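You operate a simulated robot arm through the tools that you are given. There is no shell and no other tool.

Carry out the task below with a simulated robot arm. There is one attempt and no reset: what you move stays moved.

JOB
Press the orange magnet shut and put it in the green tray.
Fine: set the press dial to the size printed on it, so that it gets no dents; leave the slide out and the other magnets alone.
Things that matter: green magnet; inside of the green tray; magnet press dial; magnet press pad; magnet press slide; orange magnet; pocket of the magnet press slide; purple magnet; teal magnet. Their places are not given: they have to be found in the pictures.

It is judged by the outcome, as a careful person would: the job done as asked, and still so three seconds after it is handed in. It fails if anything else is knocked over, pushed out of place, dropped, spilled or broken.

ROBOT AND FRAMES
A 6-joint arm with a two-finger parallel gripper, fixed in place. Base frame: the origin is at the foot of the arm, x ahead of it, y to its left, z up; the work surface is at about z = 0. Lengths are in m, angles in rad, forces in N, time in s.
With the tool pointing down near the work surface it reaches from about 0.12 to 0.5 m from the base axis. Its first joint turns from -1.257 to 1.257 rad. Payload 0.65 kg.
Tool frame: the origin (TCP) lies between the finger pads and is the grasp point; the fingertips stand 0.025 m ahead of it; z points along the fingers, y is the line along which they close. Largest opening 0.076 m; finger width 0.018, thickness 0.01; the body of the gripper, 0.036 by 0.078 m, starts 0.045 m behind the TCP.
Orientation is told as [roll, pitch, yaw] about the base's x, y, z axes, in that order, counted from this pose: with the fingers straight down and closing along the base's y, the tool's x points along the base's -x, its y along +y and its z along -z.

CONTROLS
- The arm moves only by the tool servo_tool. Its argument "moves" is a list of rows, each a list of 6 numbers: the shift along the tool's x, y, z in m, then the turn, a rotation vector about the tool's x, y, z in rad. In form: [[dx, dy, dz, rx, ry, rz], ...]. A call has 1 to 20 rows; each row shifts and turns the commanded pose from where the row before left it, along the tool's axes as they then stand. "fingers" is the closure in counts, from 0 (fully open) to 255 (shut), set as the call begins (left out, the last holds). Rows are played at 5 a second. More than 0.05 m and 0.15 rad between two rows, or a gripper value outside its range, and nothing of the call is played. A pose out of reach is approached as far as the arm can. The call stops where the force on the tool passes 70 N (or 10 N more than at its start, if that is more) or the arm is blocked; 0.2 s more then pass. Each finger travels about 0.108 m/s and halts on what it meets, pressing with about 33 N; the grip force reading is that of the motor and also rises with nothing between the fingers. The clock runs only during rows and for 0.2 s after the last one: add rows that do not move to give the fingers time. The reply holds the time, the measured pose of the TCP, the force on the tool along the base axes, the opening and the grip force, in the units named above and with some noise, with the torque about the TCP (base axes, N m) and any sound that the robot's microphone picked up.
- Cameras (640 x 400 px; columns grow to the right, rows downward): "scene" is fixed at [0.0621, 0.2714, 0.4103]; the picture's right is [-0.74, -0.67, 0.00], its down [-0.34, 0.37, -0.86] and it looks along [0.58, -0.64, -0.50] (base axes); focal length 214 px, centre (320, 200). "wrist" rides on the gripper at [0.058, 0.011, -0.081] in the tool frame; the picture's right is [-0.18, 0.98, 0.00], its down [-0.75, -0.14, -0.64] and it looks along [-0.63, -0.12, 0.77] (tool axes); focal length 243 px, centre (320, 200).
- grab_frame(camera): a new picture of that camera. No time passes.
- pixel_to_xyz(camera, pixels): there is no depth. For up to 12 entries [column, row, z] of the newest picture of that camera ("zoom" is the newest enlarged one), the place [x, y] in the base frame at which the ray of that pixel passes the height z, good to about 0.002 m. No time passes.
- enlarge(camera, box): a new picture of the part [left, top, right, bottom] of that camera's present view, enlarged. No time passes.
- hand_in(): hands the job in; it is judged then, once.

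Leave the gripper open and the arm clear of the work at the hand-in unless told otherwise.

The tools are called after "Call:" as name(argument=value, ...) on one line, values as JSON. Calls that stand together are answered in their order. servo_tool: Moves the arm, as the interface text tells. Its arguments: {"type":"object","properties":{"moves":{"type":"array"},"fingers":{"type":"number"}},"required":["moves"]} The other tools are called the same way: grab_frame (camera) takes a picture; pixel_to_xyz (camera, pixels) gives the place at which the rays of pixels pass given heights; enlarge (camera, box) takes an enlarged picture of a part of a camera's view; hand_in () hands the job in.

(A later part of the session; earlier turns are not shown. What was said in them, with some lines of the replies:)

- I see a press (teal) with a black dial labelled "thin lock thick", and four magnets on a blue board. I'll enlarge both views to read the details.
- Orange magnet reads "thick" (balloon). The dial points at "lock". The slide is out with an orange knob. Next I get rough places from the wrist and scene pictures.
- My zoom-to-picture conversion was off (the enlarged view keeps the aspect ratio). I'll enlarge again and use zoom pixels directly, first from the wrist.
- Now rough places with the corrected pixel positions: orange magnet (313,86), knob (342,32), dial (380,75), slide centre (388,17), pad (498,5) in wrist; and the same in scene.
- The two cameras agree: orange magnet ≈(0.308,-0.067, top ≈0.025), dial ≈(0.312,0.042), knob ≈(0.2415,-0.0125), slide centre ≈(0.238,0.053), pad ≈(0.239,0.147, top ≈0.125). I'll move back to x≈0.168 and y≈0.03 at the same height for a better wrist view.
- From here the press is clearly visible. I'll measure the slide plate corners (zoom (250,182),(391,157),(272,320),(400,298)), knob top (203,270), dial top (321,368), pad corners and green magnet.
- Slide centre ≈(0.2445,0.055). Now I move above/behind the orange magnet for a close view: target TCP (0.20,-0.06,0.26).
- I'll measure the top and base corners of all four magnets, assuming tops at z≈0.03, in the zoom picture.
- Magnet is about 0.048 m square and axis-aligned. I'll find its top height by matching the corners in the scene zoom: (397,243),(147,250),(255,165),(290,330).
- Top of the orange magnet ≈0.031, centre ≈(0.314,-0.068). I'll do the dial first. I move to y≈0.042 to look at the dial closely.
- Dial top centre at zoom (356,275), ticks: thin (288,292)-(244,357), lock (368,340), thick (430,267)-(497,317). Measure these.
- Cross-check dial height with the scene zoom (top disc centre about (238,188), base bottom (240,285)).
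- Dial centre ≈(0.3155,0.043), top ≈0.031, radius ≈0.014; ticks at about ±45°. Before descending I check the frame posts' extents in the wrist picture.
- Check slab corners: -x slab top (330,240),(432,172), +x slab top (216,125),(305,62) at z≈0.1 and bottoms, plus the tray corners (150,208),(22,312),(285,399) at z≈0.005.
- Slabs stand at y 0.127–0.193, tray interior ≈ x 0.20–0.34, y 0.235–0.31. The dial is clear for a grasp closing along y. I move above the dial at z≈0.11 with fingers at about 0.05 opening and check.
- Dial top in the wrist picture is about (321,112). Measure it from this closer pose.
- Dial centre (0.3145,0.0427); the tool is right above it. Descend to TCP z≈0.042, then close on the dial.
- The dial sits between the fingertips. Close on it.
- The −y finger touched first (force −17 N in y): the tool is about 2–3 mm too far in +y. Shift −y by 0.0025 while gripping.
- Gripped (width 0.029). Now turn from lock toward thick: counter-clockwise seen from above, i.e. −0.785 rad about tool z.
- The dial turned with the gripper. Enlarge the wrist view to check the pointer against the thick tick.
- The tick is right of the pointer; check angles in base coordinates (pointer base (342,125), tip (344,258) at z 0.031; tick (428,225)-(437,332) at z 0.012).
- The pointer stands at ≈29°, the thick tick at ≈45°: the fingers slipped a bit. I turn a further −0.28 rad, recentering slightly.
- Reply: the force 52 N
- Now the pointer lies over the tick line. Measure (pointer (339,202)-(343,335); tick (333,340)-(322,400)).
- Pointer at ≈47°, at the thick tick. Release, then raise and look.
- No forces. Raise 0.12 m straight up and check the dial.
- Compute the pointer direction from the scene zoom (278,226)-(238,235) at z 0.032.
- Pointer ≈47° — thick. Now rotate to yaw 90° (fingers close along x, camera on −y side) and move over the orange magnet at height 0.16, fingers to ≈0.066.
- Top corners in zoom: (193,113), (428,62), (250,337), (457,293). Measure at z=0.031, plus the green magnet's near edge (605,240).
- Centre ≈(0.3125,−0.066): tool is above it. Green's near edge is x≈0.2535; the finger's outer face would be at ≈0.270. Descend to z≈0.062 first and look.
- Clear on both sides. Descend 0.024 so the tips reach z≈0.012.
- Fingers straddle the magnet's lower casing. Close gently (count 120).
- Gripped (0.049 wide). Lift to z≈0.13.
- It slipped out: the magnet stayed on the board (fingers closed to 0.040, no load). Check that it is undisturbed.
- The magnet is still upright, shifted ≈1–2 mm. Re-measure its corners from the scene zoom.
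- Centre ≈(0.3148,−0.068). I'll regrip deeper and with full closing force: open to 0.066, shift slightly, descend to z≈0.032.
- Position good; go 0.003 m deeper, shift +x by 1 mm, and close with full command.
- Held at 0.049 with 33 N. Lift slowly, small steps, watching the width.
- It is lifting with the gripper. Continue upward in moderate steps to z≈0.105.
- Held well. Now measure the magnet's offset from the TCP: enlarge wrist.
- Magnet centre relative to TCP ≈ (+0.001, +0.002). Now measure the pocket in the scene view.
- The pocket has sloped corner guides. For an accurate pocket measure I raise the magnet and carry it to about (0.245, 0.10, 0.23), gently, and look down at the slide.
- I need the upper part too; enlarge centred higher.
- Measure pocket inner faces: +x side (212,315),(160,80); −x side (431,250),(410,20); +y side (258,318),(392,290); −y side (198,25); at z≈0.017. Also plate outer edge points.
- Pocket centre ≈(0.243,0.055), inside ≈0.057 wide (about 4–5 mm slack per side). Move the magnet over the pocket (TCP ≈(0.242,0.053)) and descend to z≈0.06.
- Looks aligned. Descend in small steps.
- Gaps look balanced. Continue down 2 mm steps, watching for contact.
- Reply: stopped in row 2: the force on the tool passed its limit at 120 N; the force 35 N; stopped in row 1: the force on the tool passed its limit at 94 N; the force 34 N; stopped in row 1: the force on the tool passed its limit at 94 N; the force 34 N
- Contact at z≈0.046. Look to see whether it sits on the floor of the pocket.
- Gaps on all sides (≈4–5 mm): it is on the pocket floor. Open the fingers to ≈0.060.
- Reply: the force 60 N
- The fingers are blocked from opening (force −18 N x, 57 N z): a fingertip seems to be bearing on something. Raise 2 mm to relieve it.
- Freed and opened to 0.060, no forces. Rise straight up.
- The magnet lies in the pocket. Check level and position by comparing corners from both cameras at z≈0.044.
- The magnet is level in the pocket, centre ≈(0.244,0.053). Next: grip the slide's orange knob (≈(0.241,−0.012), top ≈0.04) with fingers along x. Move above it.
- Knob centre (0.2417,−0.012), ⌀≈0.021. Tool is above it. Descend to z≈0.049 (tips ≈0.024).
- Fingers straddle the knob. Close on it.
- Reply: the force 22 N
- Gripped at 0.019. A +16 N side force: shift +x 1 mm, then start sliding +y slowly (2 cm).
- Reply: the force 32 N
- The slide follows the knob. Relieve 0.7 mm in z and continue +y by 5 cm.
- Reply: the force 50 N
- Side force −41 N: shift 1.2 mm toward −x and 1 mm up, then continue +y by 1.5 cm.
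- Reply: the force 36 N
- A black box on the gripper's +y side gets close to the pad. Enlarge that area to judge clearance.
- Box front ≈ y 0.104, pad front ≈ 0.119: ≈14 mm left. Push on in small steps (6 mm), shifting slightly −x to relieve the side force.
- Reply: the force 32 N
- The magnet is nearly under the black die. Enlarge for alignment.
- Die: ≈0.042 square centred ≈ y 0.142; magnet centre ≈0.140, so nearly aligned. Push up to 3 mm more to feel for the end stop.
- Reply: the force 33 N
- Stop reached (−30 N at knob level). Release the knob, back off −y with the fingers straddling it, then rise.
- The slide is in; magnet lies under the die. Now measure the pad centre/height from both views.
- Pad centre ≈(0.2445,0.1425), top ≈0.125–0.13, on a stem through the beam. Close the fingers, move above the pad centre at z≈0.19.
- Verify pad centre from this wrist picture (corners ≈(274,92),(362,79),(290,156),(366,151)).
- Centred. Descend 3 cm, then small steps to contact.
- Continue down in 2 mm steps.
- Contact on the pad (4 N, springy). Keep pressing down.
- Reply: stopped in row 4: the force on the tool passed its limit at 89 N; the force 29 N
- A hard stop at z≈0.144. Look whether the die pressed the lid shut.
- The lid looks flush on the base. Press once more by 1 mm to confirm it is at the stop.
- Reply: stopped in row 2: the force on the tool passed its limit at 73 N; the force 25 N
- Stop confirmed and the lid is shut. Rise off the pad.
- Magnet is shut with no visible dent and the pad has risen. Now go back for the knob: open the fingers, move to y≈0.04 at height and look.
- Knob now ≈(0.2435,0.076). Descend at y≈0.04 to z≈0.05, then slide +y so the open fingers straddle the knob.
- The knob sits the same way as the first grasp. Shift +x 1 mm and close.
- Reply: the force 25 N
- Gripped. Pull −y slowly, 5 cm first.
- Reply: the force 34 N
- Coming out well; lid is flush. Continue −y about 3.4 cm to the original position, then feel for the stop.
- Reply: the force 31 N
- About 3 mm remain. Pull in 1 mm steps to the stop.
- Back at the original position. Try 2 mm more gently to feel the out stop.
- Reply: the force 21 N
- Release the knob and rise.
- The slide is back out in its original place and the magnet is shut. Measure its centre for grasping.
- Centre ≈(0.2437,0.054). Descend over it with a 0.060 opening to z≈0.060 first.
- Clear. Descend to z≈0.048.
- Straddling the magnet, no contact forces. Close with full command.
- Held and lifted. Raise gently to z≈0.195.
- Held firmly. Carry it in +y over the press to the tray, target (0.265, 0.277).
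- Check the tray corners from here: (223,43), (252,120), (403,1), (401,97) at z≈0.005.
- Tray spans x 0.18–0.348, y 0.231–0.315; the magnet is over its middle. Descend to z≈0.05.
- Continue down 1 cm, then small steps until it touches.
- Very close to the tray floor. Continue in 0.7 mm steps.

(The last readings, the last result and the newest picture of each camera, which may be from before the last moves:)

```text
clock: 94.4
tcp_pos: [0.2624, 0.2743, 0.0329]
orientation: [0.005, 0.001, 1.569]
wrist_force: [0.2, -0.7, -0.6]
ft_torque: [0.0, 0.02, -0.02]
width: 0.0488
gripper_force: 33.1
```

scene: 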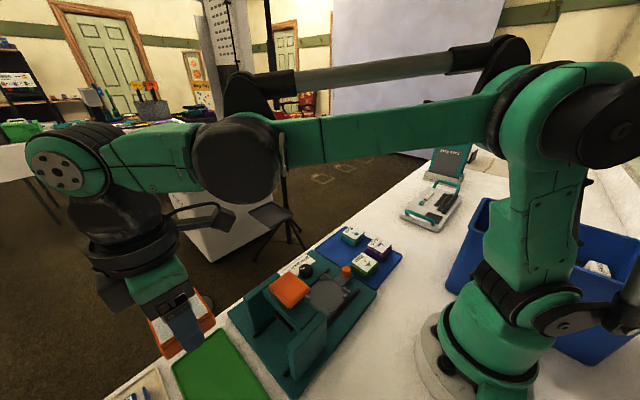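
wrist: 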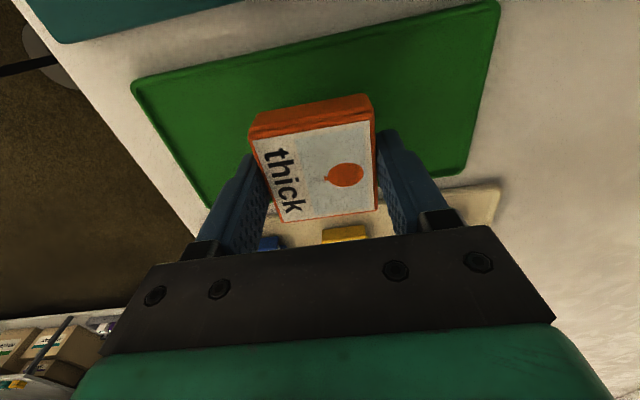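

Call:
servo_tool(moves=[[0, 0, 0.0007, 0, 0, 0], [0, 0, 0.0007, 0, 0, 0], [0, 0, 0, 0, 0, 0]])

```text
clock: 95.2
tcp_pos: [0.2633, 0.2739, 0.0331]
orientation: [0.004, 0.003, 1.57]
wrist_force: [0.3, -0.5, 10.1]
ft_torque: [-0.02, -0.3, -0.02]
width: 0.0488
gripper_force: 33.6
```

Touching (10 N up). Open the fingers to ≈0.061.

Call:
servo_tool(moves=[[0, 0, 0, 0, 0, 0], [0, 0, 0, 0, 0, 0], [0, 0, 0, 0, 0, 0]], fingers=40)

Call:
grab_frame(camera="wrist")

```text
clock: 96.0
tcp_pos: [0.263, 0.2749, 0.0314]
orientation: [0.006, 0.002, 1.57]
wrist_force: [0.5, 0.1, 0.4]
ft_torque: [0.01, 0.04, -0.01]
width: 0.0644
gripper_force: 0.1
```

```text
taken
```

wrist: 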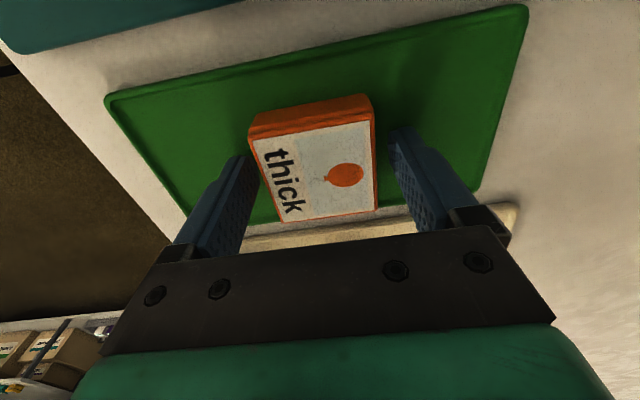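

Released; the magnet sits in the tray. Rise straight up, then open fully and check.

Call:
servo_tool(moves=[[0, 0, -0.005, 0, 0, 0], [0, 0, -0.01, 0, 0, 0], [0, 0, -0.03, 0, 0, 0], [0, 0, -0.04, 0, 0, 0], [0, 0, -0.04, 0, 0, 0], [0, 0, -0.04, 0, 0, 0], [0, 0, -0.04, 0, 0, 0], [0, 0, 0, 0, 0, 0]])

Call:
grab_frame(camera="wrist")

Call:
grab_frame(camera="scene")

```text
clock: 97.8
tcp_pos: [0.2632, 0.2716, 0.2361]
orientation: [0.005, 0.003, 1.572]
wrist_force: [0.0, 0.2, 0.6]
ft_torque: [0.01, 0.03, -0.01]
width: 0.0639
gripper_force: 0.0
```

```text
taken
```

wrist: 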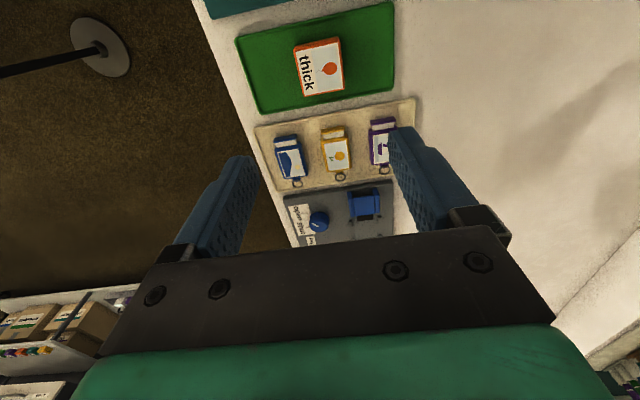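

```text
taken
```

scene: 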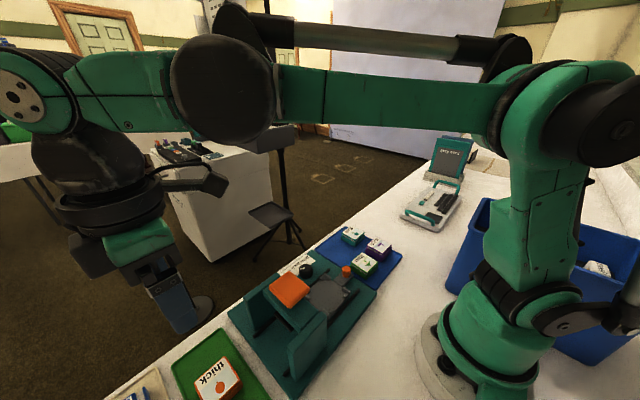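

The orange magnet is in the green tray. Open fully, rise further away, and inspect everything.

Call:
servo_tool(moves=[[0, 0, -0.03, 0, 0, 0], [0, 0, -0.03, 0, 0, 0], [0, 0.02, -0.02, 0, 0, 0], [0, 0, 0, 0, 0, 0], [0, 0, 0, 0, 0, 0]], fingers=0)

Call:
enlarge(camera="scene", box=[170, 330, 282, 400])

Call:
enlarge(camera="scene", box=[250, 220, 410, 320])

Call:
enlarge(camera="wrist", box=[220, 0, 420, 125])

```text
clock: 99.0
tcp_pos: [0.2442, 0.2748, 0.3158]
orientation: [0.006, 0.002, 1.571]
wrist_force: [0.3, 0.3, 0.2]
ft_torque: [0.03, 0.01, -0.02]
width: 0.0761
gripper_force: 0.1
```

```text
5.71 times, centred on (226, 365) of scene
```

zoom: 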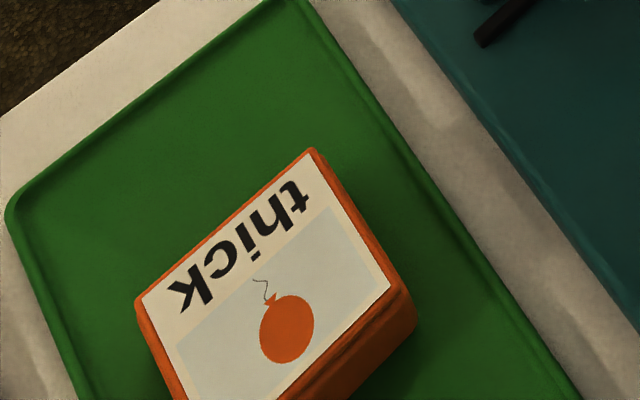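

```text
4.00 times, centred on (330, 270) of scene
```

zoom: 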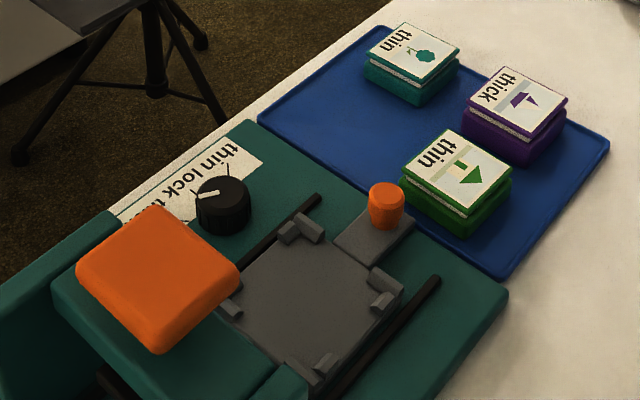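

```text
3.20 times, centred on (320, 62) of wrist
```

zoom: 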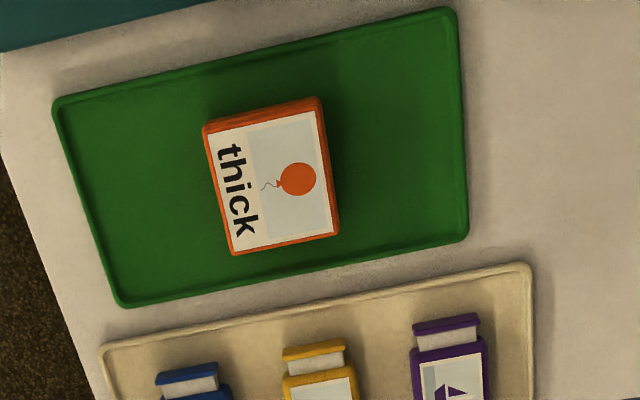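

The magnet is shut with no visible dents and lies flat inside the green tray. The slide is out, the dial is on thick, the other magnets haven't moved, and the gripper is open and clear. Handing in.

Call:
hand_in()

```text
The job is handed in.
```

I pressed the orange magnet shut, put it in the green tray and handed the job in. In the last pictures it lies flat in the tray with the lid flush and no dents that I can see.

- **Dial:** set to "thick", the size printed on the magnet, and left there.
- **Slide:** pulled back out to where it started.
- **Other magnets:** the purple, teal and green ones look unmoved.
- **Arm:** gripper open and well above the work.

**First grip:** my first attempt to pick up the orange magnet slipped. It stayed upright on its board and shifted only a few millimetres, and the second grip held.
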